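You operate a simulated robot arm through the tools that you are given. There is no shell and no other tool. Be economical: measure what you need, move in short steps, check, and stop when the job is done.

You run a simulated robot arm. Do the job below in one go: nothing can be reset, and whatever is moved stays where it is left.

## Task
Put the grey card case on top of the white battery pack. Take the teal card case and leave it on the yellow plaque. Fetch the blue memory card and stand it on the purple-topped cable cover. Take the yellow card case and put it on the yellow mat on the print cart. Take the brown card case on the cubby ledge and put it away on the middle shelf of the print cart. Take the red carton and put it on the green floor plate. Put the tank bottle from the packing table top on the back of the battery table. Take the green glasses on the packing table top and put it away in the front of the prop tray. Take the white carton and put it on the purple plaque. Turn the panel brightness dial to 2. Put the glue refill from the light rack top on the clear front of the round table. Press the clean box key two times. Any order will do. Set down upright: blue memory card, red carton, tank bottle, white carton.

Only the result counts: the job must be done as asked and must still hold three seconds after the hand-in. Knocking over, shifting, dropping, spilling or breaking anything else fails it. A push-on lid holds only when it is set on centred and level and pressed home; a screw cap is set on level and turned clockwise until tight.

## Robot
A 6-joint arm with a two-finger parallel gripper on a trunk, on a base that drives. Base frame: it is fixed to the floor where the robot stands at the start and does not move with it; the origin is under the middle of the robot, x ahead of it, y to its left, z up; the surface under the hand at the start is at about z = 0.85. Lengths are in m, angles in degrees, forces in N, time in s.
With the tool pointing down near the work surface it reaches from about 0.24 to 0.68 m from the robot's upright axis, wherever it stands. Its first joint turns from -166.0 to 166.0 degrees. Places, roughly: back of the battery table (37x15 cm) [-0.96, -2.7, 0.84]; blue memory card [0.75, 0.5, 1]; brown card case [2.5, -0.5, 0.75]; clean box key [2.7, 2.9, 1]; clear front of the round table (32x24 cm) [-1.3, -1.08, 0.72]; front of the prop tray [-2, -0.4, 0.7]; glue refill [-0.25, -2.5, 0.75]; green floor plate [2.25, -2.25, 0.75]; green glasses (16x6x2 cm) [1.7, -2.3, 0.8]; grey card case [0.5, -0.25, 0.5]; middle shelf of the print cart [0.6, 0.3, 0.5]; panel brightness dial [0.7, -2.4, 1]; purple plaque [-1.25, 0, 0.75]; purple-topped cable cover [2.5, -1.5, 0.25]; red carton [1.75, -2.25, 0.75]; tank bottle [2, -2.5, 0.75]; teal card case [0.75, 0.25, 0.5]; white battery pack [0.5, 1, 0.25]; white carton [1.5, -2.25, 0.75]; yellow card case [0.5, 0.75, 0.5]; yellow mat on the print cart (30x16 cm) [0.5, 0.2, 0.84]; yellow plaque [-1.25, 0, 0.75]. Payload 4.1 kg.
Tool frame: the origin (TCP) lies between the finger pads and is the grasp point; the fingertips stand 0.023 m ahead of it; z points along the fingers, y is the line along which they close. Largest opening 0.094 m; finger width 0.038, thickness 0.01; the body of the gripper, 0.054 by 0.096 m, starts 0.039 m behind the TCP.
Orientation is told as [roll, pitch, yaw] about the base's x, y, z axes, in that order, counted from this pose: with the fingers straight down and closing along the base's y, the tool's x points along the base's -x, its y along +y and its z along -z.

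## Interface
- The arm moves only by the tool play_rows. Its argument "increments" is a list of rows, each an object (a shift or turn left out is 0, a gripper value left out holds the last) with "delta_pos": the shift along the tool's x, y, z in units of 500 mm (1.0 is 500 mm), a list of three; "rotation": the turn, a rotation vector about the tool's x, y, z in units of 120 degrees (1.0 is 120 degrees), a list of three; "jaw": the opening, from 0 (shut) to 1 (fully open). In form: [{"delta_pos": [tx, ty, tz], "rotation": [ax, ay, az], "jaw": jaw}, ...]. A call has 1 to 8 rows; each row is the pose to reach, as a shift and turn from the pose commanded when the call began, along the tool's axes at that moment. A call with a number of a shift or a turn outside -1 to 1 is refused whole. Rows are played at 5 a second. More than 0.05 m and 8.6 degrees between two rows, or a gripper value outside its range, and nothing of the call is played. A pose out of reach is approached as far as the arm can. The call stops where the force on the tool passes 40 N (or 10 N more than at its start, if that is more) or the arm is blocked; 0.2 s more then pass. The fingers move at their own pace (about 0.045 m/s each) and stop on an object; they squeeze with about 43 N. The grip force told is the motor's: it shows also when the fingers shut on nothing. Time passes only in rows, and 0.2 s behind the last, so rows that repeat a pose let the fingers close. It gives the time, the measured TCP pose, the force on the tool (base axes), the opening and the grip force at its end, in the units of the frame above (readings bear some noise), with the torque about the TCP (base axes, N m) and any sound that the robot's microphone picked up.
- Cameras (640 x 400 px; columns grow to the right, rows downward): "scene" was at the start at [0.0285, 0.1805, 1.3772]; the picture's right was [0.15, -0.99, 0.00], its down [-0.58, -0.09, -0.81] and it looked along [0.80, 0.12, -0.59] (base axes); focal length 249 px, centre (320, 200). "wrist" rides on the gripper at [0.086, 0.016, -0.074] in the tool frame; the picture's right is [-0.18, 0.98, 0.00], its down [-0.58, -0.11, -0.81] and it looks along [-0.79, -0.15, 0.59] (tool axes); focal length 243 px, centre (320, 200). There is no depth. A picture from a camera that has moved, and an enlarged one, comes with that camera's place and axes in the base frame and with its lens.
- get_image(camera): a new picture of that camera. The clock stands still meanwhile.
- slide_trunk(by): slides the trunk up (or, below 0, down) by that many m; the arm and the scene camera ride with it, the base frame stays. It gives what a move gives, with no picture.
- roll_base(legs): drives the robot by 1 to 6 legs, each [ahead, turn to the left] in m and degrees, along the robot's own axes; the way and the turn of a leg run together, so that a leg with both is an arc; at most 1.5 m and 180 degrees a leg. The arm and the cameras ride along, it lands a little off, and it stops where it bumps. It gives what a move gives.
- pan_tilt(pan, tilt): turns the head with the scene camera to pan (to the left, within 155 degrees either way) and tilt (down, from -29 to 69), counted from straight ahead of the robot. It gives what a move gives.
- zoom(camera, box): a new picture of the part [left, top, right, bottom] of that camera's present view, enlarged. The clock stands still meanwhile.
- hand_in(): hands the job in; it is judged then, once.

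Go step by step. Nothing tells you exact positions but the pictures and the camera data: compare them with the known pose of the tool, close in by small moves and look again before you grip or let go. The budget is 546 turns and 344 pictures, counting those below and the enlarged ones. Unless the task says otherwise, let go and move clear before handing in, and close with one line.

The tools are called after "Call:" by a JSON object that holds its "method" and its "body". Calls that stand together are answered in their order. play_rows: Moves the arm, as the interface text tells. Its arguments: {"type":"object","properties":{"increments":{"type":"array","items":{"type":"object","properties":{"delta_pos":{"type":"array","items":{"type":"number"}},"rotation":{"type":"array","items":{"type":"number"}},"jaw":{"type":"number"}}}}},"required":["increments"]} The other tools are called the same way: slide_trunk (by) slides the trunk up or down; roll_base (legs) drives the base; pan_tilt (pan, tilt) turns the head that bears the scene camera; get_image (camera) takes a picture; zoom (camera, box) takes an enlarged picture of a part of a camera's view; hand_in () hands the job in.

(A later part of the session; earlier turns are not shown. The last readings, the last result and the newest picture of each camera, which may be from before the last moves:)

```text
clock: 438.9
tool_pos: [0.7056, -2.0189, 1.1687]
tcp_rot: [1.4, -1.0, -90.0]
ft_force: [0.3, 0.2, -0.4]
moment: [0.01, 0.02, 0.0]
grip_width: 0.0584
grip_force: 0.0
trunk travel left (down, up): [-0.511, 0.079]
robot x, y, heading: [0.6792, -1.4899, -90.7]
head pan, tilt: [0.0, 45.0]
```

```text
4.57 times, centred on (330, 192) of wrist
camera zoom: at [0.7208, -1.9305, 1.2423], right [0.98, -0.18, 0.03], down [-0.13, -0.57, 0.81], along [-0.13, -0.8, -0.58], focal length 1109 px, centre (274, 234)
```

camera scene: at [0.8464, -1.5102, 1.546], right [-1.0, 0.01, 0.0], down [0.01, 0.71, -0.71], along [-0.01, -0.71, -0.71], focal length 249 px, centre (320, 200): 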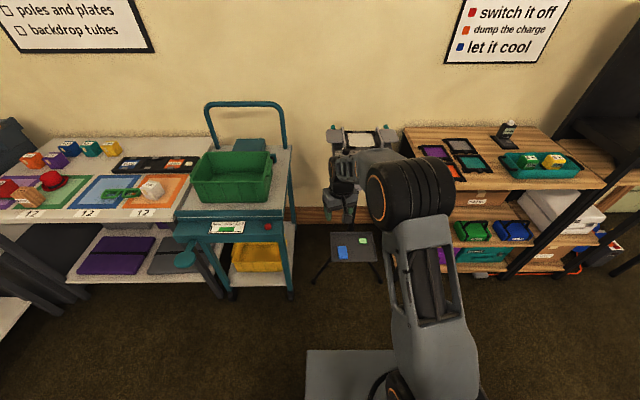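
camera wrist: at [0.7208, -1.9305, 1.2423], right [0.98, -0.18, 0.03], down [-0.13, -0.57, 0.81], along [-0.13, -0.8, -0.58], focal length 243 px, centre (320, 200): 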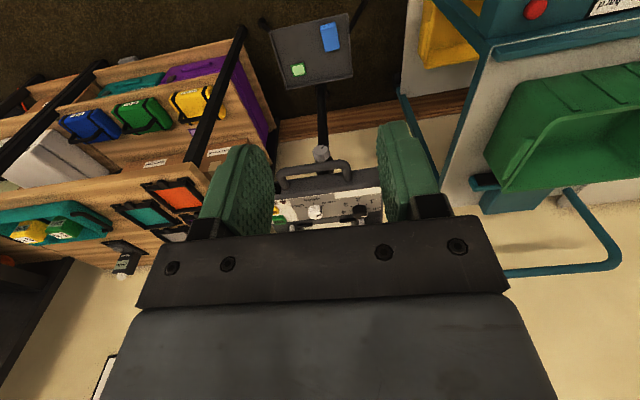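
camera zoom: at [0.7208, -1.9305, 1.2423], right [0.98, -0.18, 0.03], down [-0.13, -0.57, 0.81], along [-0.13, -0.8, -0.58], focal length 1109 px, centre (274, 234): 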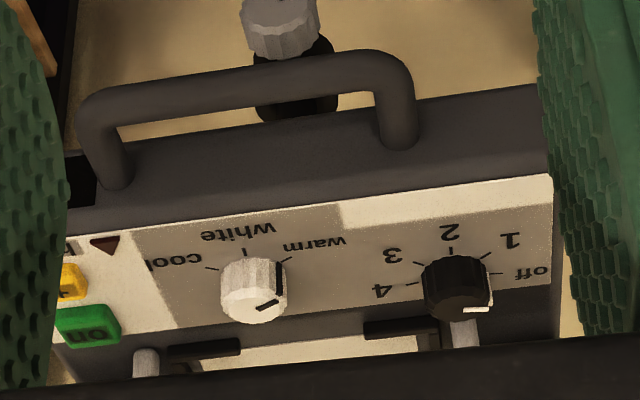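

Dial reads "off"; "2" lies a quarter turn counter-clockwise (toward me). Knob ≈ (0.733, -2.352, 0.98). I'll drive a bit closer and bring the tool over it.

Call:
{"method": "roll_base", "body": {"legs": [[0.19, 0]]}}

Call:
{"method": "play_rows", "body": {"increments": [{"delta_pos": [-0.07, 0.015, 0], "rotation": [0.0117, 0.0083, 0]}, {"delta_pos": [-0.14, 0.035, 0], "rotation": [0.0117, 0.0083, 0]}, {"delta_pos": [-0.21, 0.055, 0.02], "rotation": [0.0117, 0.0083, 0]}, {"delta_pos": [-0.266, 0.055, 0.08], "rotation": [0.0117, 0.0083, 0]}]}}

Call:
{"method": "get_image", "body": {"camera": "wrist"}}

```text
clock: 440.4
tool_pos: [0.7045, -2.2086, 1.1684]
tcp_rot: [1.4, -1.0, -90.1]
ft_force: [-0.3, 0.7, 0.0]
moment: [-0.01, 0.01, -0.03]
grip_width: 0.0581
grip_force: 0.0
trunk travel left (down, up): [-0.511, 0.079]
robot x, y, heading: [0.6758, -1.6807, -90.8]
head pan, tilt: [0.0, 45.0]
```

```text
clock: 441.4
tool_pos: [0.7321, -2.3423, 1.1308]
tcp_rot: [0.0, -0.1, -89.9]
ft_force: [0.3, -0.6, 0.7]
moment: [0.02, 0.0, -0.01]
grip_width: 0.0583
grip_force: 0.0
trunk travel left (down, up): [-0.511, 0.079]
robot x, y, heading: [0.6756, -1.6773, -90.8]
head pan, tilt: [0.0, 45.0]
```

```text
113 pictures are left
camera wrist: at [0.7489, -2.2557, 1.2059], right [0.98, -0.18, 0.0], down [-0.11, -0.58, 0.81], along [-0.15, -0.79, -0.59], focal length 243 px, centre (320, 200)
```

wrist: 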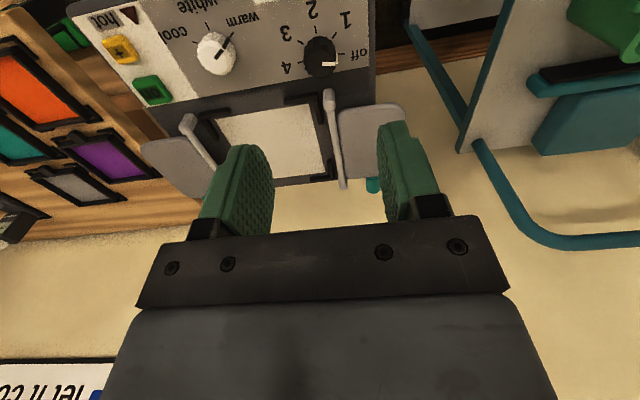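

The panel is level and the knob is at ≈(0.733, -2.347), pointer at "off". I'll pre-rotate the tool -45° and look again from closer.

Call:
{"method": "play_rows", "body": {"increments": [{"delta_pos": [-0.005, 0, 0.03], "rotation": [0, 0, 0.0625]}, {"delta_pos": [-0.01, 0.002, 0.06], "rotation": [0, 0, 0.125]}, {"delta_pos": [-0.01, 0.002, 0.09], "rotation": [0, 0, 0.1875]}, {"delta_pos": [-0.01, 0.002, 0.12], "rotation": [0, 0, 0.25]}, {"delta_pos": [-0.01, 0.002, 0.15], "rotation": [0, 0, 0.3125]}, {"delta_pos": [-0.01, 0.002, 0.16], "rotation": [0, 0, 0.375]}]}}

Call:
{"method": "get_image", "body": {"camera": "wrist"}}

```text
clock: 442.8
tool_pos: [0.7334, -2.3461, 1.0499]
tcp_rot: [0.1, 0.0, -135.1]
ft_force: [0.7, -0.1, 0.4]
moment: [0.0, 0.01, 0.0]
grip_width: 0.0582
grip_force: 0.1
trunk travel left (down, up): [-0.511, 0.079]
robot x, y, heading: [0.676, -1.6786, -90.8]
head pan, tilt: [0.0, 45.0]
```

```text
112 pictures are left
camera wrist: at [0.8068, -2.2966, 1.1262], right [0.56, -0.83, 0.0], down [-0.49, -0.33, 0.81], along [-0.67, -0.46, -0.59], focal length 243 px, centre (320, 200)
```

wrist: 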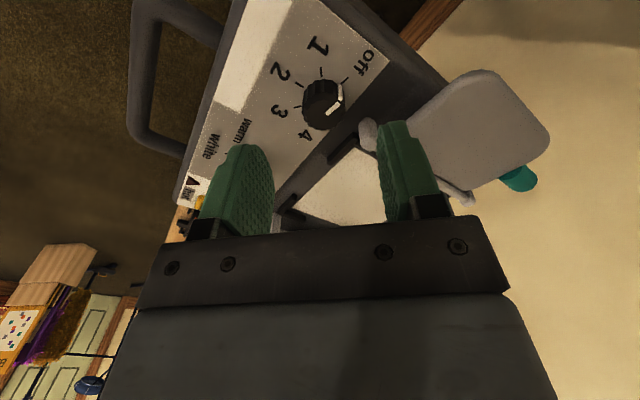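

The flap's rod is close on this diagonal, so I'll go back to yaw -90, descend, grip the knob, and turn +90° from there.

Call:
{"method": "play_rows", "body": {"increments": [{"delta_pos": [0.0, 0, 0], "rotation": [0, 0, -0.0625], "jaw": 0.5}, {"rotation": [0, 0, -0.125]}, {"rotation": [0, 0, -0.1875]}, {"rotation": [0, 0, -0.25]}, {"rotation": [0, 0, -0.3125]}, {"rotation": [0, 0, -0.375]}]}}

Call:
{"method": "play_rows", "body": {"increments": [{"delta_pos": [0, 0, 0.05]}, {"delta_pos": [0, 0, 0.088]}]}}

Call:
{"method": "get_image", "body": {"camera": "wrist"}}

```text
clock: 444.2
tool_pos: [0.7329, -2.3465, 1.0515]
tcp_rot: [0.0, -0.1, -89.8]
ft_force: [0.4, -0.4, -0.2]
moment: [-0.02, 0.0, 0.0]
grip_width: 0.0472
grip_force: 0.0
trunk travel left (down, up): [-0.511, 0.079]
robot x, y, heading: [0.6787, -1.6798, -90.7]
head pan, tilt: [0.0, 45.0]
```

```text
clock: 444.8
tool_pos: [0.7333, -2.3468, 1.0082]
tcp_rot: [-0.1, -0.1, -90.0]
ft_force: [0.3, 0.6, 0.0]
moment: [0.0, 0.01, -0.01]
grip_width: 0.0472
grip_force: 0.1
trunk travel left (down, up): [-0.511, 0.079]
robot x, y, heading: [0.6725, -1.6753, -90.8]
head pan, tilt: [0.0, 45.0]
```

```text
111 pictures are left
camera wrist: at [0.7507, -2.2597, 1.0827], right [0.98, -0.18, 0.0], down [-0.11, -0.58, 0.81], along [-0.15, -0.79, -0.59], focal length 243 px, centre (320, 200)
```

wrist: 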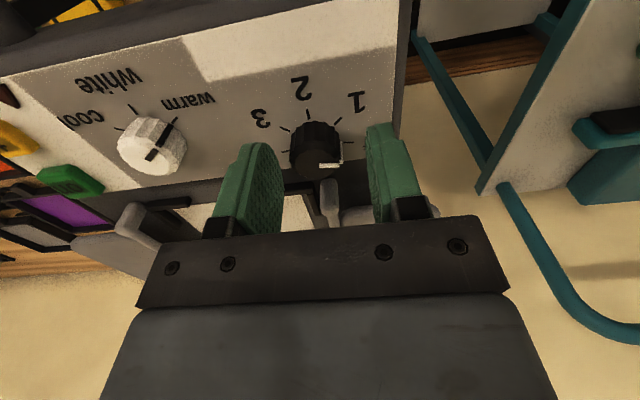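

Call:
{"method": "play_rows", "body": {"increments": [{"delta_pos": [-0.005, -0.002, 0.007]}, {"delta_pos": [-0.005, -0.002, 0.013]}, {"delta_pos": [-0.005, -0.002, 0.013], "jaw": 0.2}, {"delta_pos": [-0.005, -0.002, 0.013], "jaw": 0}, {"delta_pos": [-0.005, -0.002, 0.013], "jaw": 0}]}}

Call:
{"method": "get_image", "body": {"camera": "wrist"}}

```text
clock: 446.0
tool_pos: [0.7307, -2.3496, 1.0009]
tcp_rot: [0.1, -0.1, -90.1]
ft_force: [-12.4, 0.0, -1.8]
moment: [-0.45, 0.22, -0.03]
grip_width: 0.0269
grip_force: 44.8
trunk travel left (down, up): [-0.511, 0.079]
robot x, y, heading: [0.6756, -1.6776, -90.7]
head pan, tilt: [0.0, 45.0]
```

```text
110 pictures are left
camera wrist: at [0.7473, -2.2622, 1.0761], right [0.98, -0.18, 0.0], down [-0.11, -0.58, 0.81], along [-0.15, -0.79, -0.59], focal length 243 px, centre (320, 200)
```

wrist: 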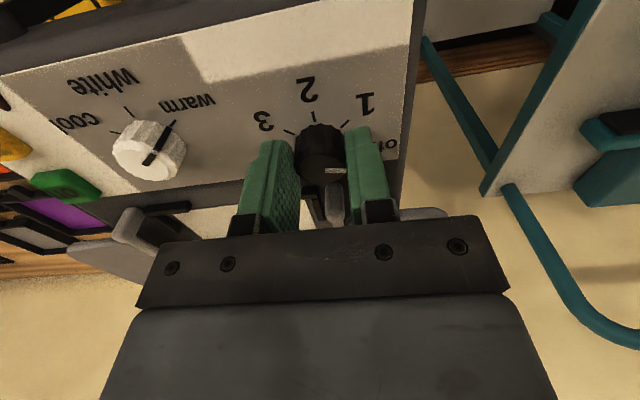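

Knob gripped (27 mm). Turning it counter-clockwise in steps.

Call:
{"method": "play_rows", "body": {"increments": [{"rotation": [0, 0, -0.0625]}, {"rotation": [0, 0, -0.125]}, {"rotation": [0, 0, -0.1875]}, {"rotation": [0, 0, -0.25]}, {"rotation": [0, 0, -0.3125]}, {"rotation": [0, 0, -0.375]}]}}

Call:
{"method": "get_image", "body": {"camera": "wrist"}}

```text
clock: 447.4
tool_pos: [0.7275, -2.3495, 1.0012]
tcp_rot: [0.0, -0.2, -45.0]
ft_force: [-27.6, -6.3, 1.0]
moment: [0.32, 0.4, -0.06]
grip_width: 0.0276
grip_force: 44.7
trunk travel left (down, up): [-0.511, 0.079]
robot x, y, heading: [0.6742, -1.6778, -90.9]
head pan, tilt: [0.0, 45.0]
```

```text
109 pictures are left
camera wrist: at [0.6792, -2.2769, 1.0762], right [0.82, 0.57, 0.0], down [0.34, -0.49, 0.81], along [0.46, -0.67, -0.59], focal length 243 px, centre (320, 200)
```

wrist: 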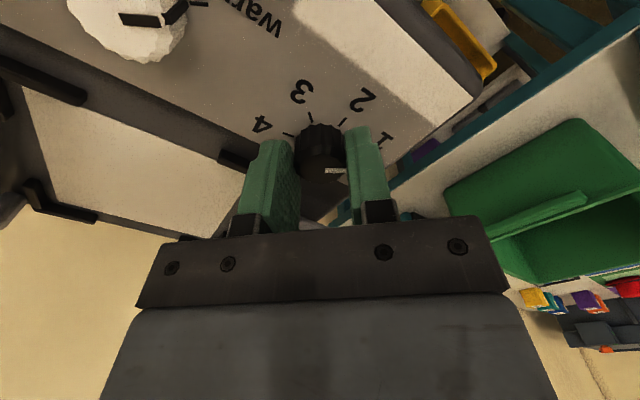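

Call:
{"method": "play_rows", "body": {"increments": [{"delta_pos": [0.004, -0.007, 0], "rotation": [0, 0, -0.0625]}, {"delta_pos": [0.004, -0.007, 0], "rotation": [0, 0, -0.125]}, {"delta_pos": [0.004, -0.007, 0], "rotation": [0, 0, -0.1875]}, {"delta_pos": [0.004, -0.007, 0], "rotation": [0, 0, -0.25]}, {"delta_pos": [0.004, -0.007, 0], "rotation": [0, 0, -0.3125]}, {"delta_pos": [0.004, -0.007, 0], "rotation": [0, 0, -0.375]}]}}

Call:
{"method": "get_image", "body": {"camera": "wrist"}}

```text
clock: 448.8
tool_pos: [0.7277, -2.3509, 1.0017]
tcp_rot: [-0.2, -0.2, 0.3]
ft_force: [-12.7, -13.8, 3.4]
moment: [-0.08, 0.39, -0.02]
grip_width: 0.027
grip_force: 45.4
trunk travel left (down, up): [-0.511, 0.079]
robot x, y, heading: [0.6739, -1.6803, -90.6]
head pan, tilt: [0.0, 45.0]
```

```text
108 pictures are left
camera wrist: at [0.6415, -2.3354, 1.076], right [0.18, 0.98, 0.0], down [0.58, -0.1, 0.81], along [0.79, -0.15, -0.59], focal length 243 px, centre (320, 200)
```

wrist: 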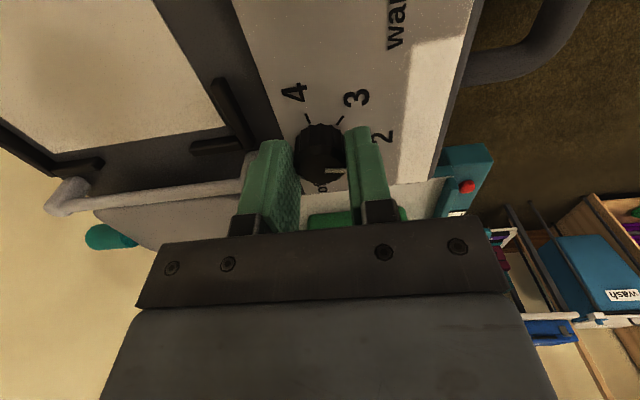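

Pointer now faces "2". I'll open just a little, lift straight up and check.

Call:
{"method": "play_rows", "body": {"increments": [{"jaw": 0.37}, {"jaw": 0.37}, {"delta_pos": [0, 0, -0.05]}, {"delta_pos": [0, 0, -0.13]}, {"delta_pos": [0, 0, -0.21]}]}}

Call:
{"method": "zoom", "body": {"camera": "wrist", "box": [200, 0, 460, 165]}}

```text
clock: 450.0
tool_pos: [0.7292, -2.3508, 1.1058]
tcp_rot: [0.0, 0.0, 0.1]
ft_force: [0.0, 0.2, -0.2]
moment: [-0.01, 0.01, 0.0]
grip_width: 0.0348
grip_force: 0.0
trunk travel left (down, up): [-0.511, 0.079]
robot x, y, heading: [0.6725, -1.6764, -90.6]
head pan, tilt: [0.0, 45.0]
```

```text
2.42 times, centred on (330, 82) of wrist
camera zoom: at [0.6432, -2.3339, 1.1803], right [0.18, 0.98, 0.0], down [0.58, -0.11, 0.81], along [0.79, -0.15, -0.59], focal length 588 px, centre (296, 485)
```

zoom: 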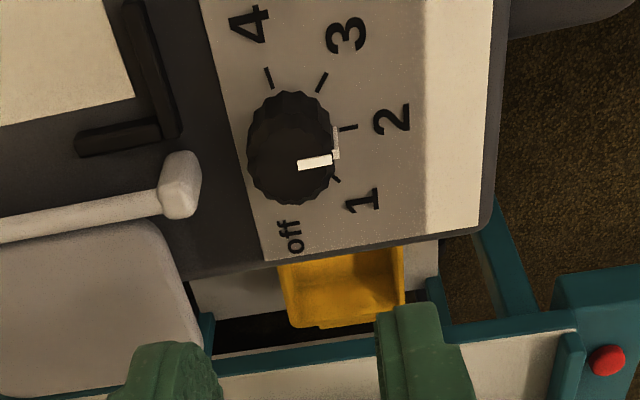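

The dial reads "2". Next the white carton; I'll restore the tool yaw while retracting, then drive to the packing table.

Call:
{"method": "play_rows", "body": {"increments": [{"delta_pos": [0, 0.03, -0.03], "rotation": [0, 0, 0.065]}, {"delta_pos": [0, 0.07, -0.03], "rotation": [0, 0, 0.13]}, {"delta_pos": [0, 0.11, -0.03], "rotation": [0, 0, 0.195]}, {"delta_pos": [0, 0.15, -0.03], "rotation": [0, 0, 0.26]}, {"delta_pos": [0, 0.2, -0.03], "rotation": [0, 0, 0.325]}, {"delta_pos": [0, 0.25, -0.03], "rotation": [0, 0, 0.39]}, {"delta_pos": [0, 0.3, -0.03], "rotation": [0, 0, 0.455]}, {"delta_pos": [0, 0.35, -0.03], "rotation": [0, 0, 0.52]}]}}

Call:
{"method": "play_rows", "body": {"increments": [{"rotation": [0, 0, 0.065], "jaw": 1}, {"rotation": [0, 0, 0.13]}, {"rotation": [0, 0, 0.195]}, {"rotation": [0, 0, 0.232]}]}}

Call:
{"method": "roll_base", "body": {"legs": [[-0.12, 0], [0, 90.5], [0.86, 0], [0, -90]]}}

Call:
{"method": "get_image", "body": {"camera": "scene"}}

Call:
{"method": "get_image", "body": {"camera": "wrist"}}

```text
clock: 451.8
tool_pos: [0.727, -2.1729, 1.1194]
tcp_rot: [-0.1, -0.1, -62.4]
ft_force: [-0.9, 0.1, 0.0]
moment: [0.03, 0.03, 0.0]
grip_width: 0.0348
grip_force: 0.0
trunk travel left (down, up): [-0.511, 0.079]
robot x, y, heading: [0.675, -1.6765, -90.7]
head pan, tilt: [0.0, 45.0]
```

```text
clock: 452.8
tool_pos: [0.7267, -2.1744, 1.1203]
tcp_rot: [0.1, -0.2, -90.3]
ft_force: [-0.4, -0.2, 0.4]
moment: [0.0, -0.01, 0.02]
grip_width: 0.0943
grip_force: 0.1
trunk travel left (down, up): [-0.511, 0.079]
robot x, y, heading: [0.6743, -1.6772, -90.8]
head pan, tilt: [0.0, 45.0]
```

```text
clock: 466.0
tool_pos: [1.5946, -2.0471, 1.1196]
tcp_rot: [0.0, 0.0, -89.8]
ft_force: [0.3, -0.6, -0.2]
moment: [-0.02, -0.04, -0.01]
grip_width: 0.094
grip_force: 0.1
trunk travel left (down, up): [-0.511, 0.079]
robot x, y, heading: [1.5394, -1.5497, -90.6]
head pan, tilt: [0.0, 45.0]
```

```text
106 pictures are left
camera scene: at [1.7077, -1.5719, 1.546], right [-1.0, 0.01, 0.0], down [0.0, 0.71, -0.71], along [0.0, -0.71, -0.71], focal length 249 px, centre (320, 200)
```

scene: 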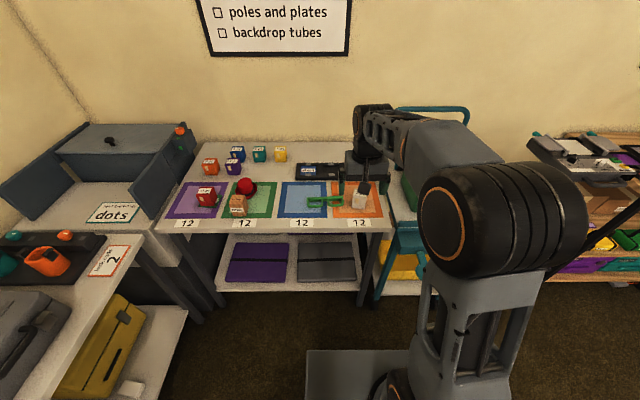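

```text
105 pictures are left
camera wrist: at [1.612, -1.9606, 1.1957], right [0.98, -0.18, 0.0], down [-0.11, -0.58, 0.81], along [-0.15, -0.79, -0.59], focal length 243 px, centre (320, 200)
```

wrist: 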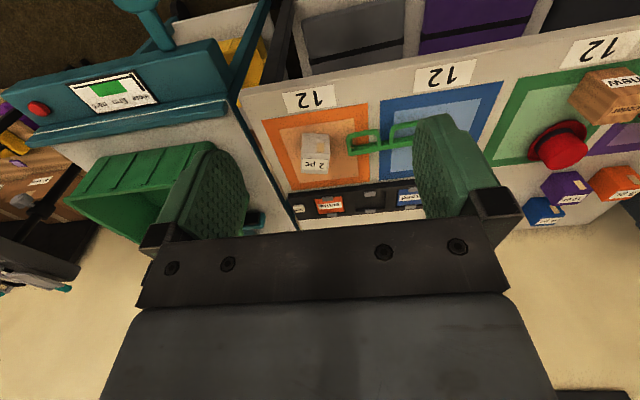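

Call:
{"method": "zoom", "body": {"camera": "scene", "box": [280, 150, 400, 240]}}

Call:
{"method": "zoom", "body": {"camera": "wrist", "box": [250, 90, 450, 215]}}

```text
4.44 times, centred on (340, 195) of scene
camera zoom: at [1.7077, -1.5719, 1.546], right [-1.0, 0.01, 0.0], down [0.0, 0.71, -0.71], along [0.0, -0.71, -0.71], focal length 1106 px, centre (231, 222)
```

zoom: 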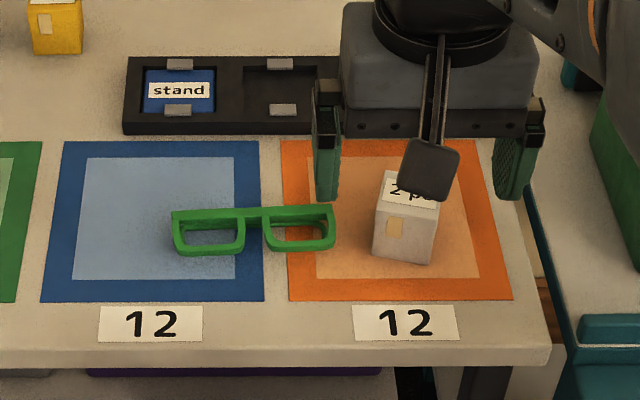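

```text
3.20 times, centred on (350, 152) of wrist
camera zoom: at [1.612, -1.9606, 1.1957], right [0.98, -0.18, 0.0], down [-0.11, -0.58, 0.81], along [-0.15, -0.79, -0.59], focal length 776 px, centre (224, 352)
```

zoom: 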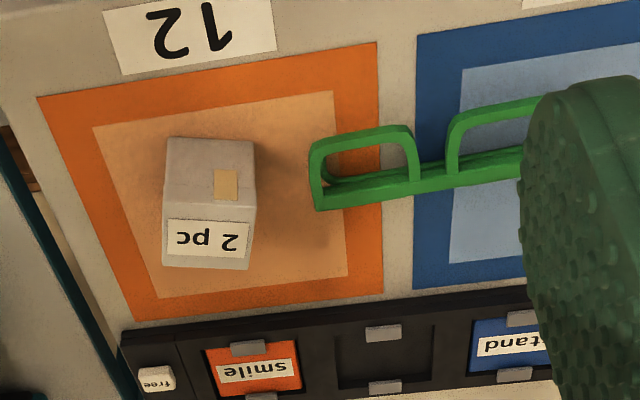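

White carton centre ≈ (1.544, -2.297), yaw -14°. The glasses end is nearby at x≈1.61, so I'll use a narrower opening.

Call:
{"method": "roll_base", "body": {"legs": [[0.15, 0]]}}

Call:
{"method": "play_rows", "body": {"increments": [{"delta_pos": [-0.06, -0.03, 0.04], "rotation": [0, 0, 0.058], "jaw": 0.85}, {"delta_pos": [-0.12, -0.06, 0.1], "rotation": [0, 0, 0.116]}, {"delta_pos": [-0.18, -0.1, 0.16], "rotation": [0, 0, 0.116]}, {"delta_pos": [-0.2, -0.1, 0.25], "rotation": [0, 0, 0.116]}, {"delta_pos": [-0.2, -0.1, 0.34], "rotation": [0, 0, 0.116]}, {"delta_pos": [-0.2, -0.1, 0.42], "rotation": [0, 0, 0.116]}]}}

Call:
{"method": "get_image", "body": {"camera": "wrist"}}

```text
clock: 467.3
tool_pos: [1.5949, -2.1986, 1.1202]
tcp_rot: [0.0, 0.0, -89.8]
ft_force: [-0.5, -0.4, -0.8]
moment: [0.01, -0.02, 0.04]
grip_width: 0.0941
grip_force: 0.1
trunk travel left (down, up): [-0.511, 0.079]
robot x, y, heading: [1.5383, -1.7031, -90.2]
head pan, tilt: [0.0, 45.0]
```

```text
clock: 468.7
tool_pos: [1.5454, -2.2977, 0.9107]
tcp_rot: [0.0, 0.0, -103.7]
ft_force: [-0.4, -0.2, 0.4]
moment: [0.03, 0.0, -0.01]
grip_width: 0.0795
grip_force: 0.1
trunk travel left (down, up): [-0.511, 0.079]
robot x, y, heading: [1.5384, -1.6985, -90.4]
head pan, tilt: [0.0, 45.0]
```

```text
102 pictures are left
camera wrist: at [1.5827, -2.2182, 0.9859], right [0.91, -0.41, 0.0], down [-0.24, -0.54, 0.81], along [-0.33, -0.74, -0.59], focal length 243 px, centre (320, 200)
```

wrist: 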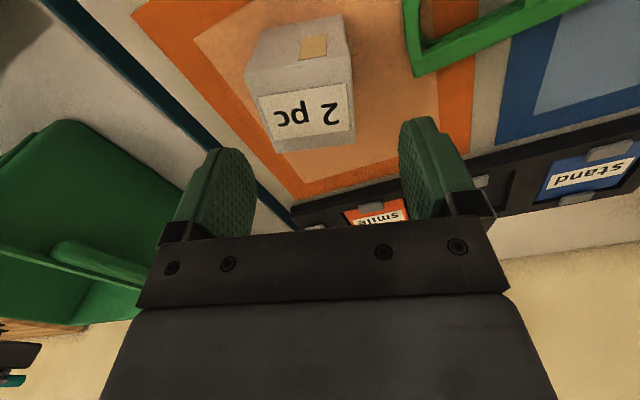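

Call:
{"method": "play_rows", "body": {"increments": [{"delta_pos": [0.015, -0.008, 0.02]}, {"delta_pos": [0.015, -0.008, 0.09]}, {"delta_pos": [0.015, -0.008, 0.148]}]}}

Call:
{"method": "play_rows", "body": {"increments": [{"jaw": 0.3}, {"jaw": 0}, {"jaw": 0}, {"jaw": 0}, {"delta_pos": [0, 0, -0.08]}, {"delta_pos": [0, 0, -0.16]}, {"delta_pos": [0, 0, -0.25]}, {"delta_pos": [0, 0, -0.34]}]}}

Call:
{"method": "get_image", "body": {"camera": "wrist"}}

Call:
{"method": "get_image", "body": {"camera": "scene"}}

```text
clock: 469.5
tool_pos: [1.543, -2.2894, 0.837]
tcp_rot: [0.1, -0.1, -103.7]
ft_force: [-0.5, -0.2, 0.3]
moment: [-0.03, -0.01, 0.0]
grip_width: 0.08
grip_force: 0.0
trunk travel left (down, up): [-0.511, 0.079]
robot x, y, heading: [1.5395, -1.7038, -90.3]
head pan, tilt: [0.0, 45.0]
```

```text
clock: 471.3
tool_pos: [1.5422, -2.2894, 1.0072]
tcp_rot: [0.0, -0.1, -103.8]
ft_force: [0.7, -1.5, -1.5]
moment: [0.0, -0.05, -0.04]
grip_width: 0.0535
grip_force: 43.0
trunk travel left (down, up): [-0.511, 0.079]
robot x, y, heading: [1.5387, -1.6996, -90.2]
head pan, tilt: [0.0, 45.0]
```

```text
101 pictures are left
camera wrist: at [1.579, -2.2095, 1.0829], right [0.91, -0.41, 0.0], down [-0.24, -0.54, 0.81], along [-0.33, -0.74, -0.59], focal length 243 px, centre (320, 200)
```

wrist: 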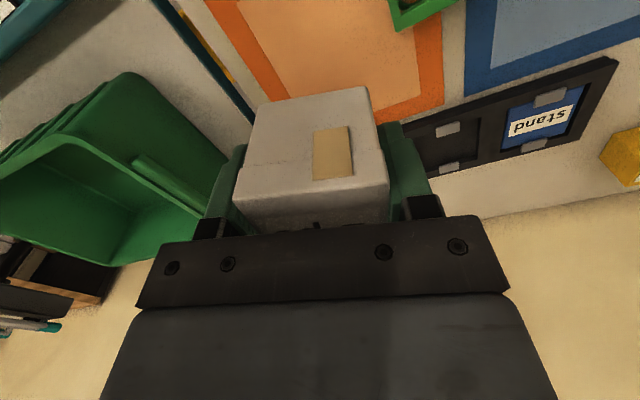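

```text
100 pictures are left
camera scene: at [1.707, -1.7221, 1.5459], right [-1.0, 0.01, 0.0], down [0.0, 0.71, -0.71], along [0.0, -0.71, -0.71], focal length 249 px, centre (320, 200)
```

scene: 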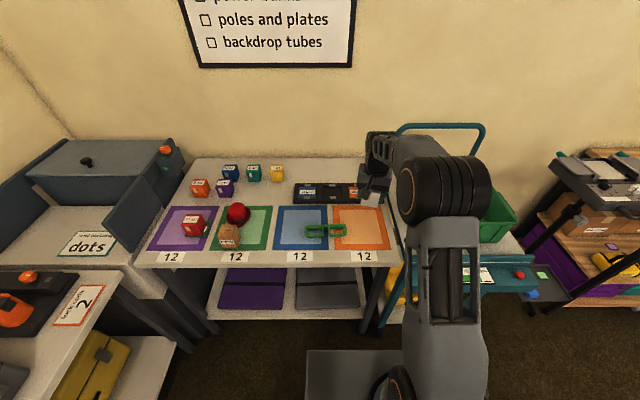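

White carton held, glasses untouched. I'll retract and drive round to the plaque side of the prop table.

Call:
{"method": "play_rows", "body": {"increments": [{"delta_pos": [0.085, -0.02, -0.02]}, {"delta_pos": [0.17, -0.04, -0.04]}, {"delta_pos": [0.25, -0.06, -0.06]}, {"delta_pos": [0.33, -0.08, -0.08]}]}}

Call:
{"method": "roll_base", "body": {"legs": [[-0.2, 0], [0, -109.3], [0.85, 0], [0.79, 0]]}}

```text
clock: 472.3
tool_pos: [1.5425, -2.1204, 1.0458]
tcp_rot: [0.0, 0.0, -103.7]
ft_force: [-1.3, -0.5, -1.8]
moment: [-0.02, -0.05, 0.01]
grip_width: 0.0533
grip_force: 43.4
trunk travel left (down, up): [-0.511, 0.079]
robot x, y, heading: [1.5404, -1.7035, -90.2]
head pan, tilt: [0.0, 45.0]
```

```text
clock: 486.5
tool_pos: [-0.3995, -0.7971, 1.0464]
tcp_rot: [0.1, 0.0, 146.4]
ft_force: [-0.5, 0.9, -0.4]
moment: [0.0, -0.01, 0.05]
grip_width: 0.0539
grip_force: 42.8
trunk travel left (down, up): [-0.511, 0.079]
robot x, y, heading: [-0.0075, -0.9366, 159.6]
head pan, tilt: [0.0, 45.0]
```

Call:
{"method": "roll_base", "body": {"legs": [[0, -69.4], [0.8, 0], [0.78, 0]]}}

Call:
{"method": "roll_base", "body": {"legs": [[0, 87], [1.17, 0], [0, 92]]}}

Call:
{"method": "get_image", "body": {"camera": "scene"}}

Call:
{"method": "get_image", "body": {"camera": "wrist"}}

```text
clock: 497.6
tool_pos: [-0.0299, 1.0734, 1.0459]
tcp_rot: [0.0, 0.0, 77.2]
ft_force: [0.5, -0.5, -0.3]
moment: [-0.02, -0.02, -0.02]
grip_width: 0.0536
grip_force: 43.0
trunk travel left (down, up): [-0.511, 0.079]
robot x, y, heading: [-0.0212, 0.6568, 90.6]
head pan, tilt: [0.0, 45.0]
```

```text
clock: 511.2
tool_pos: [-1.1891, 0.2818, 1.0454]
tcp_rot: [0.0, 0.0, -103.1]
ft_force: [0.2, -0.3, -1.3]
moment: [0.01, -0.01, -0.01]
grip_width: 0.0536
grip_force: 42.7
trunk travel left (down, up): [-0.511, 0.079]
robot x, y, heading: [-1.1949, 0.7043, -89.8]
head pan, tilt: [0.0, 45.0]
```

```text
99 pictures are left
camera scene: at [-1.0294, 0.6817, 1.546], right [-1.0, -0.01, 0.0], down [0.0, 0.71, -0.71], along [0.0, -0.71, -0.71], focal length 249 px, centre (320, 200)
```

scene: 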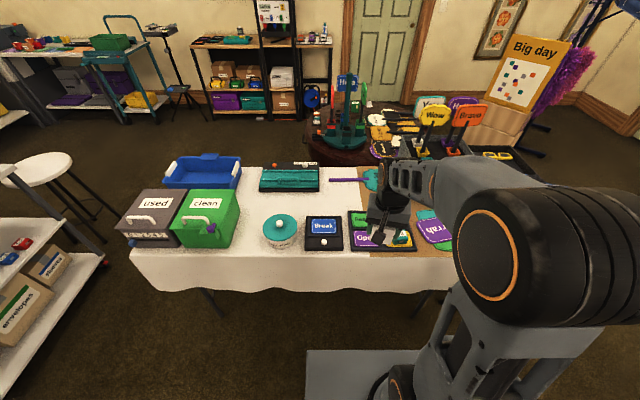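

```text
98 pictures are left
camera wrist: at [-1.1532, 0.3622, 1.1212], right [0.92, -0.4, 0.0], down [-0.24, -0.54, 0.81], along [-0.32, -0.74, -0.59], focal length 243 px, centre (320, 200)
```

wrist: 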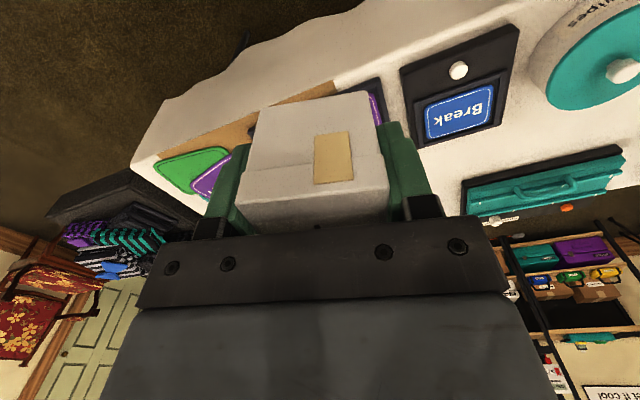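

Moving the carton over the purple "Open" plaque, squared up.

Call:
{"method": "play_rows", "body": {"increments": [{"delta_pos": [-0.08, 0.009, 0.02], "rotation": [0, 0, -0.027]}, {"delta_pos": [-0.16, 0.018, 0.04], "rotation": [0, 0, -0.054]}, {"delta_pos": [-0.24, 0.027, 0.07], "rotation": [0, 0, -0.081]}, {"delta_pos": [-0.3, 0.036, 0.13], "rotation": [0, 0, -0.108]}, {"delta_pos": [-0.33, 0.036, 0.21], "rotation": [0, 0, -0.108]}, {"delta_pos": [-0.33, 0.036, 0.29], "rotation": [0, 0, -0.108]}, {"delta_pos": [-0.33, 0.036, 0.36], "rotation": [0, 0, -0.108]}]}}

Call:
{"method": "get_image", "body": {"camera": "wrist"}}

Call:
{"method": "zoom", "body": {"camera": "scene", "box": [310, 180, 450, 270]}}

```text
clock: 512.9
tool_pos: [-1.2097, 0.1142, 0.8658]
tcp_rot: [0.0, 0.0, -90.1]
ft_force: [-0.7, 0.2, -1.6]
moment: [0.02, 0.01, -0.02]
grip_width: 0.0536
grip_force: 43.1
trunk travel left (down, up): [-0.511, 0.079]
robot x, y, heading: [-1.197, 0.7044, -89.8]
head pan, tilt: [0.0, 45.0]
```

```text
97 pictures are left
camera wrist: at [-1.1925, 0.2024, 0.9409], right [0.98, -0.19, 0.0], down [-0.11, -0.58, 0.81], along [-0.15, -0.79, -0.59], focal length 243 px, centre (320, 200)
```

wrist: 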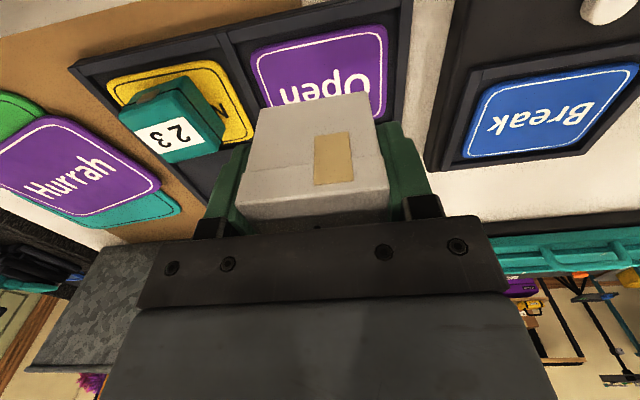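

```text
4.44 times, centred on (380, 225) of scene
camera zoom: at [-1.0294, 0.6814, 1.546], right [-1.0, -0.01, 0.0], down [0.0, 0.71, -0.71], along [0.0, -0.71, -0.71], focal length 1106 px, centre (53, 89)
```

zoom: 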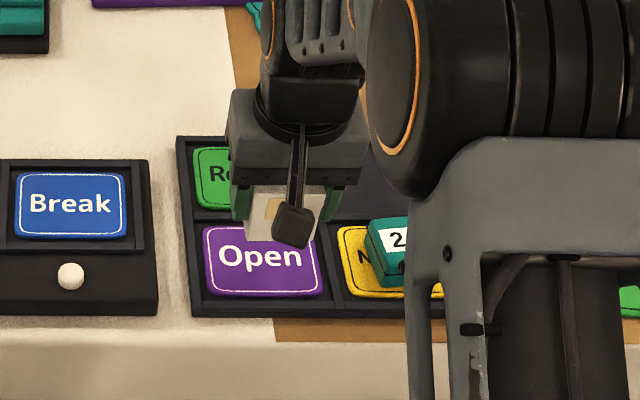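

Call:
{"method": "play_rows", "body": {"increments": [{"delta_pos": [-0.03, -0.01, 0.03]}, {"delta_pos": [-0.03, -0.01, 0.1]}, {"delta_pos": [-0.03, -0.01, 0.14]}]}}

Call:
{"method": "play_rows", "body": {"increments": [{"delta_pos": [0, 0, 0.006]}, {"delta_pos": [0, 0, 0.012]}, {"delta_pos": [0, 0, 0.018]}, {"delta_pos": [0, 0, 0.024]}]}}

Call:
{"method": "get_image", "body": {"camera": "wrist"}}

```text
clock: 513.6
tool_pos: [-1.2133, 0.1005, 0.7951]
tcp_rot: [0.0, -0.2, -90.1]
ft_force: [-0.5, -0.3, -0.8]
moment: [0.02, 0.02, -0.03]
grip_width: 0.0538
grip_force: 42.9
trunk travel left (down, up): [-0.511, 0.079]
robot x, y, heading: [-1.2016, 0.6984, -89.5]
head pan, tilt: [0.0, 45.0]
```

```text
clock: 514.6
tool_pos: [-1.2154, 0.102, 0.7911]
tcp_rot: [0.0, -0.6, -90.2]
ft_force: [-0.2, 3.5, 39.7]
moment: [0.4, -0.1, 0.05]
grip_width: 0.0537
grip_force: 43.1
trunk travel left (down, up): [-0.511, 0.079]
robot x, y, heading: [-1.2, 0.6989, -89.8]
head pan, tilt: [0.0, 45.0]
```

```text
95 pictures are left
camera wrist: at [-1.1971, 0.1884, 0.8641], right [0.98, -0.19, 0.0], down [-0.11, -0.57, 0.81], along [-0.15, -0.8, -0.58], focal length 243 px, centre (320, 200)
```

wrist: 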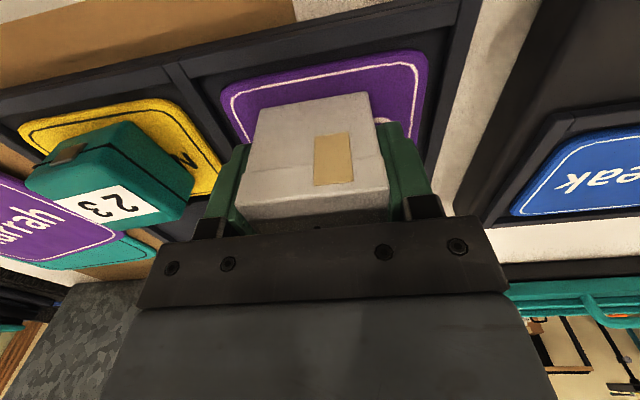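

Contact, well placed on the purple plaque. Relaxing, opening and rising.

Call:
{"method": "play_rows", "body": {"increments": [{"delta_pos": [0, 0, -0.012]}, {"delta_pos": [0, 0, -0.014], "jaw": 0.7}, {"delta_pos": [0, 0, -0.014], "jaw": 0.75}, {"delta_pos": [0, 0, -0.014], "jaw": 0.75}, {"delta_pos": [0, 0, -0.08]}, {"delta_pos": [0, 0, -0.17]}, {"delta_pos": [0, 0, -0.26]}, {"delta_pos": [0, 0, -0.35]}]}}

Call:
{"method": "get_image", "body": {"camera": "wrist"}}

Call:
{"method": "pan_tilt", "body": {"pan": -35, "tilt": 35}}

Call:
{"method": "get_image", "body": {"camera": "scene"}}

```text
clock: 516.5
tool_pos: [-1.2133, 0.1017, 0.9587]
tcp_rot: [0.0, 0.0, -90.1]
ft_force: [-0.5, 0.0, 0.0]
moment: [-0.01, -0.02, 0.01]
grip_width: 0.0708
grip_force: 0.1
trunk travel left (down, up): [-0.511, 0.079]
robot x, y, heading: [-1.1957, 0.7026, -89.6]
head pan, tilt: [0.0, 45.0]
```

```text
94 pictures are left
camera wrist: at [-1.1963, 0.1886, 1.0338], right [0.98, -0.19, 0.0], down [-0.11, -0.58, 0.81], along [-0.15, -0.79, -0.59], focal length 243 px, centre (320, 200)
```

wrist: 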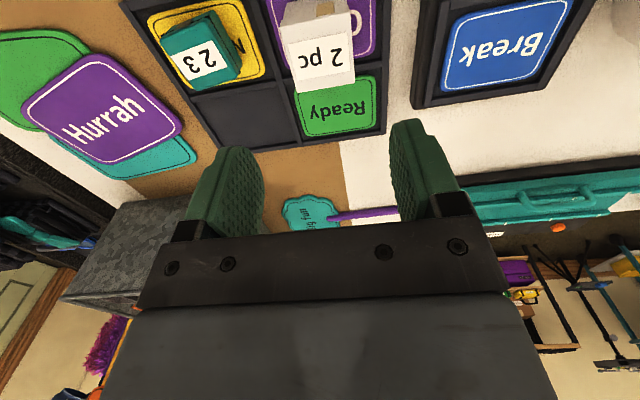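

```text
clock: 517.5
tool_pos: [-1.2137, 0.1009, 0.958]
tcp_rot: [0.0, 0.0, -90.1]
ft_force: [0.6, 0.6, -0.1]
moment: [0.01, 0.0, -0.02]
grip_width: 0.0704
grip_force: 0.0
trunk travel left (down, up): [-0.511, 0.079]
robot x, y, heading: [-1.198, 0.7005, -89.4]
head pan, tilt: [-35.0, 35.0]
```

```text
93 pictures are left
camera scene: at [-1.08, 0.6905, 1.5608], right [-0.82, 0.57, 0.0], down [0.33, 0.47, -0.82], along [-0.47, -0.67, -0.57], focal length 249 px, centre (320, 200)
```

scene: 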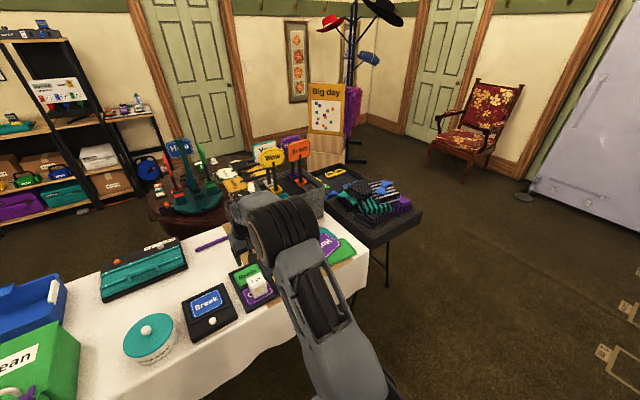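

White carton stands on the purple plaque. Next the clean box key at (2.7, 2.9); I'll retract and drive around the north end of the cart.

Call:
{"method": "play_rows", "body": {"increments": [{"delta_pos": [0.09, 0, -0.04]}, {"delta_pos": [0.18, 0, -0.08]}, {"delta_pos": [0.27, 0, -0.08]}, {"delta_pos": [0.36, 0, -0.08]}]}}

Call:
{"method": "roll_base", "body": {"legs": [[0, 98], [1.25, 0], [0, 75], [1.15, 0]]}}

Call:
{"method": "pan_tilt", "body": {"pan": -60, "tilt": 20}}

Call:
{"method": "get_image", "body": {"camera": "scene"}}

```text
clock: 518.5
tool_pos: [-1.2133, 0.2814, 0.9992]
tcp_rot: [0.0, -0.1, -90.0]
ft_force: [0.6, -0.3, -0.7]
moment: [0.02, -0.01, -0.01]
grip_width: 0.0704
grip_force: 0.1
trunk travel left (down, up): [-0.511, 0.079]
robot x, y, heading: [-1.1983, 0.7006, -89.7]
head pan, tilt: [-35.0, 35.0]
```

```text
clock: 537.6
tool_pos: [0.2231, 2.4408, 0.9976]
tcp_rot: [0.1, 0.0, 83.6]
ft_force: [0.3, 0.7, 0.3]
moment: [0.0, 0.01, 0.0]
grip_width: 0.0703
grip_force: 0.0
trunk travel left (down, up): [-0.511, 0.079]
robot x, y, heading: [0.1638, 2.0233, 83.9]
head pan, tilt: [-35.0, 35.0]
```

```text
clock: 538.5
tool_pos: [0.2225, 2.4412, 0.9983]
tcp_rot: [0.0, 0.0, 83.6]
ft_force: [-0.3, -0.7, -0.7]
moment: [0.01, -0.02, 0.02]
grip_width: 0.0707
grip_force: 0.0
trunk travel left (down, up): [-0.511, 0.079]
robot x, y, heading: [0.1628, 2.0267, 84.0]
head pan, tilt: [-60.0, 20.0]
```

```text
92 pictures are left
camera scene: at [0.0765, 2.0223, 1.5846], right [0.41, -0.91, 0.0], down [-0.31, -0.14, -0.94], along [0.86, 0.38, -0.34], focal length 249 px, centre (320, 200)
```

scene: 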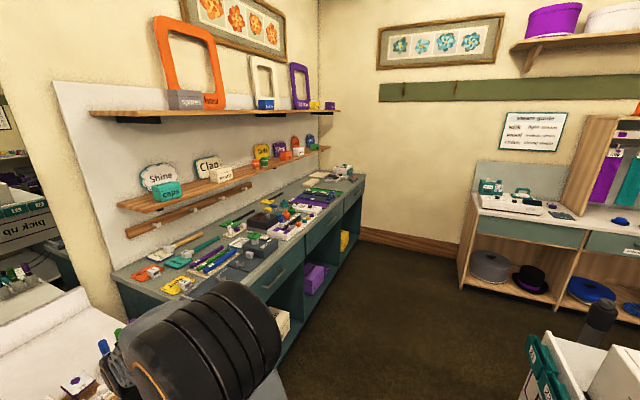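

Call:
{"method": "zoom", "body": {"camera": "scene", "box": [220, 140, 380, 250]}}

Call:
{"method": "roll_base", "body": {"legs": [[0, -78], [1.2, 0]]}}

Call:
{"method": "pan_tilt", "body": {"pan": 25, "tilt": 30}}

Call:
{"method": "get_image", "body": {"camera": "scene"}}

```text
3.64 times, centred on (300, 195) of scene
camera zoom: at [0.0765, 2.0223, 1.5846], right [0.41, -0.91, 0.0], down [-0.31, -0.14, -0.94], along [0.86, 0.38, -0.34], focal length 905 px, centre (393, 218)
```

zoom: 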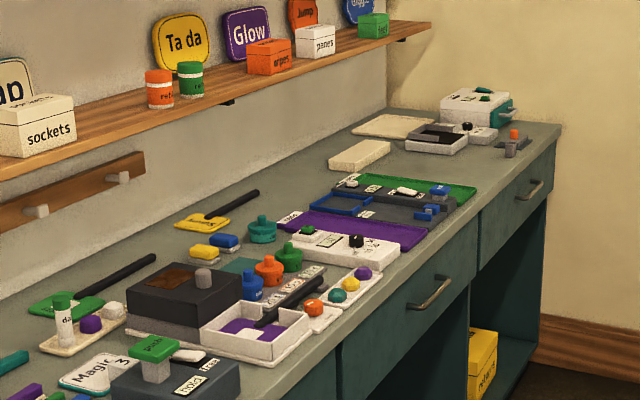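

```text
clock: 548.0
tool_pos: [1.779, 2.1806, 0.9973]
tcp_rot: [0.0, -0.1, 5.6]
ft_force: [0.5, 0.5, 0.3]
moment: [0.01, -0.01, 0.0]
grip_width: 0.0706
grip_force: 0.0
trunk travel left (down, up): [-0.511, 0.079]
robot x, y, heading: [1.3611, 2.1533, 6.1]
head pan, tilt: [-60.0, 20.0]
```

```text
clock: 549.5
tool_pos: [1.7782, 2.1799, 0.9991]
tcp_rot: [-0.1, 0.0, 5.5]
ft_force: [0.3, -0.5, -1.0]
moment: [0.02, 0.03, 0.0]
grip_width: 0.0705
grip_force: 0.0
trunk travel left (down, up): [-0.511, 0.079]
robot x, y, heading: [1.3588, 2.1548, 6.0]
head pan, tilt: [25.0, 30.0]
```

```text
90 pictures are left
camera scene: at [1.3609, 2.3608, 1.5686], right [0.51, -0.86, 0.0], down [-0.43, -0.26, -0.87], along [0.74, 0.45, -0.5], focal length 249 px, centre (320, 200)
```

scene: 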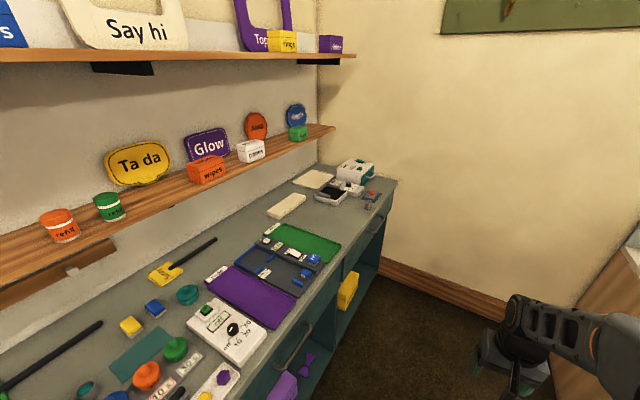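

Call:
{"method": "zoom", "body": {"camera": "scene", "box": [240, 150, 410, 260]}}

Call:
{"method": "zoom", "body": {"camera": "scene", "box": [290, 155, 400, 220]}}

```text
3.64 times, centred on (325, 205) of scene
camera zoom: at [1.3609, 2.3608, 1.5686], right [0.51, -0.86, 0.0], down [-0.43, -0.26, -0.87], along [0.74, 0.45, -0.5], focal length 905 px, centre (302, 182)
```

zoom: 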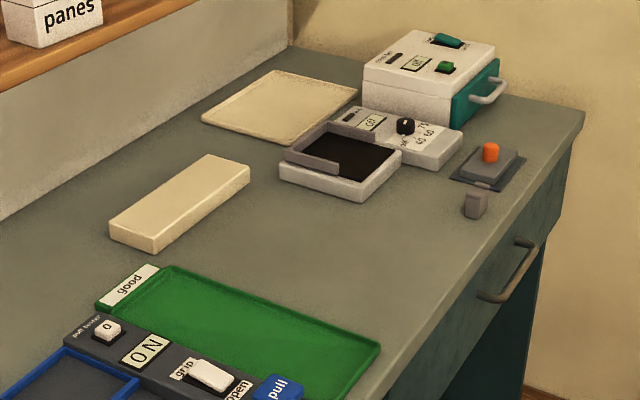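

```text
5.82 times, centred on (345, 188) of scene
camera zoom: at [1.3609, 2.3608, 1.5686], right [0.51, -0.86, 0.0], down [-0.43, -0.26, -0.87], along [0.74, 0.45, -0.5], focal length 1449 px, centre (174, 273)
```

zoom: 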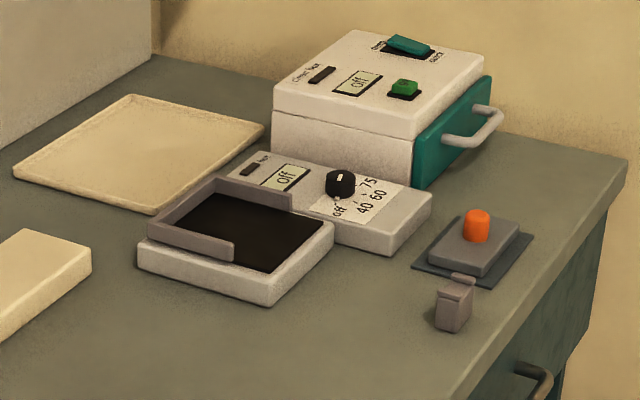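

The "clean box" with its green key is at the far end of the bench, ≈(2.64, 2.87, 1.0). I'll drive there and face the bench.

Call:
{"method": "slide_trunk", "body": {"by": 0.07}}

Call:
{"method": "roll_base", "body": {"legs": [[1.07, 0], [0, 84]]}}

Call:
{"method": "pan_tilt", "body": {"pan": -15, "tilt": 40}}

Call:
{"method": "get_image", "body": {"camera": "scene"}}

Call:
{"method": "get_image", "body": {"camera": "wrist"}}

```text
clock: 550.6
tool_pos: [1.7779, 2.1803, 1.0688]
tcp_rot: [0.1, -0.1, 5.6]
ft_force: [-0.3, -0.8, -0.5]
moment: [-0.01, 0.0, 0.02]
grip_width: 0.0704
grip_force: 0.1
trunk travel left (down, up): [-0.581, 0.009]
robot x, y, heading: [1.3574, 2.1525, 6.2]
head pan, tilt: [25.0, 30.0]
```

```text
clock: 559.7
tool_pos: [2.4451, 2.6899, 1.0681]
tcp_rot: [0.0, 0.0, 89.7]
ft_force: [0.6, -1.1, 0.1]
moment: [0.01, 0.03, -0.04]
grip_width: 0.0704
grip_force: 0.1
trunk travel left (down, up): [-0.581, 0.009]
robot x, y, heading: [2.4271, 2.2679, 89.7]
head pan, tilt: [25.0, 30.0]
```

```text
clock: 560.8
tool_pos: [2.4459, 2.6889, 1.0682]
tcp_rot: [-0.1, 0.0, 89.6]
ft_force: [-0.3, -0.4, -0.2]
moment: [0.03, 0.02, -0.02]
grip_width: 0.0707
grip_force: 0.1
trunk travel left (down, up): [-0.581, 0.009]
robot x, y, heading: [2.4246, 2.266, 89.9]
head pan, tilt: [-15.0, 40.0]
```

```text
87 pictures are left
camera scene: at [2.2842, 2.2926, 1.6233], right [0.97, -0.26, 0.0], down [-0.17, -0.62, -0.77], along [0.2, 0.74, -0.64], focal length 249 px, centre (320, 200)
```

scene: 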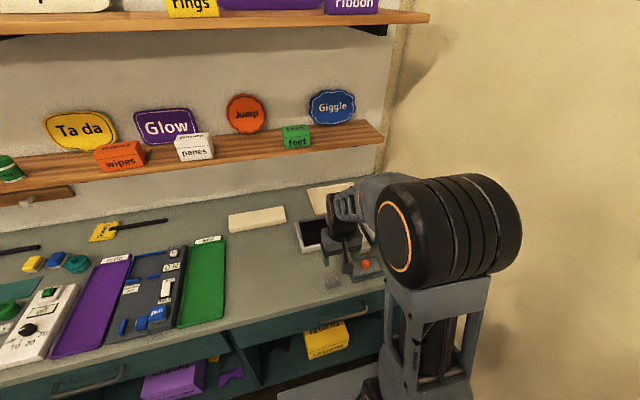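

```text
86 pictures are left
camera wrist: at [2.4293, 2.6031, 1.1436], right [-0.98, 0.19, 0.0], down [0.11, 0.58, 0.81], along [0.15, 0.79, -0.59], focal length 243 px, centre (320, 200)
```

wrist: 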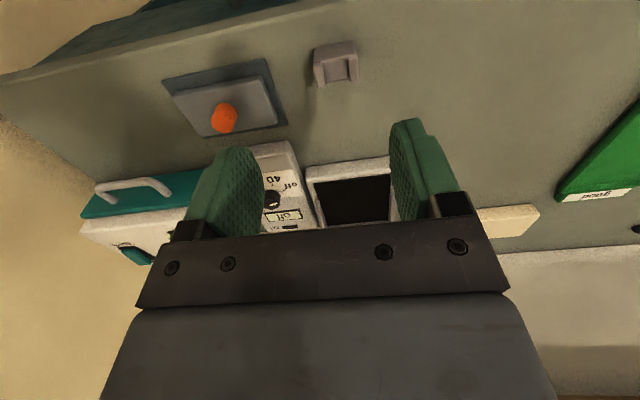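

Call:
{"method": "play_rows", "body": {"increments": [{"delta_pos": [0.02, -0.09, -0.02]}, {"delta_pos": [0.04, -0.18, -0.04]}, {"delta_pos": [0.06, -0.27, -0.06]}, {"delta_pos": [0.06, -0.35, -0.06]}]}}

Call:
{"method": "get_image", "body": {"camera": "wrist"}}

Call:
{"method": "zoom", "body": {"camera": "scene", "box": [290, 150, 430, 290]}}

```text
clock: 561.8
tool_pos: [2.6202, 2.6591, 1.0987]
tcp_rot: [0.1, 0.0, 89.6]
ft_force: [-0.2, 0.4, 0.3]
moment: [-0.03, -0.02, -0.01]
grip_width: 0.0703
grip_force: 0.1
trunk travel left (down, up): [-0.581, 0.009]
robot x, y, heading: [2.4291, 2.2705, 90.2]
head pan, tilt: [-15.0, 40.0]
```

```text
85 pictures are left
camera wrist: at [2.6046, 2.5715, 1.1736], right [-0.98, 0.19, 0.0], down [0.11, 0.58, 0.81], along [0.15, 0.79, -0.59], focal length 243 px, centre (320, 200)
```

wrist: 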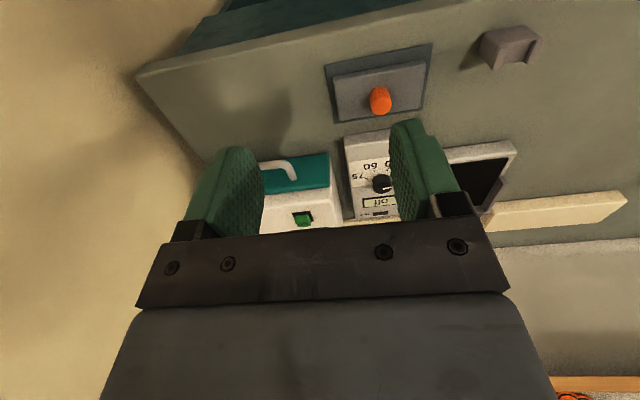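

```text
2.86 times, centred on (360, 220) of scene
camera zoom: at [2.2851, 2.2927, 1.6233], right [0.97, -0.26, 0.0], down [-0.17, -0.62, -0.77], along [0.2, 0.74, -0.64], focal length 711 px, centre (206, 143)
```

zoom: 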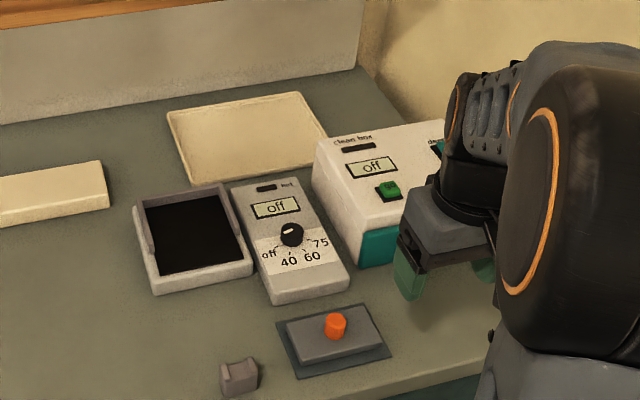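

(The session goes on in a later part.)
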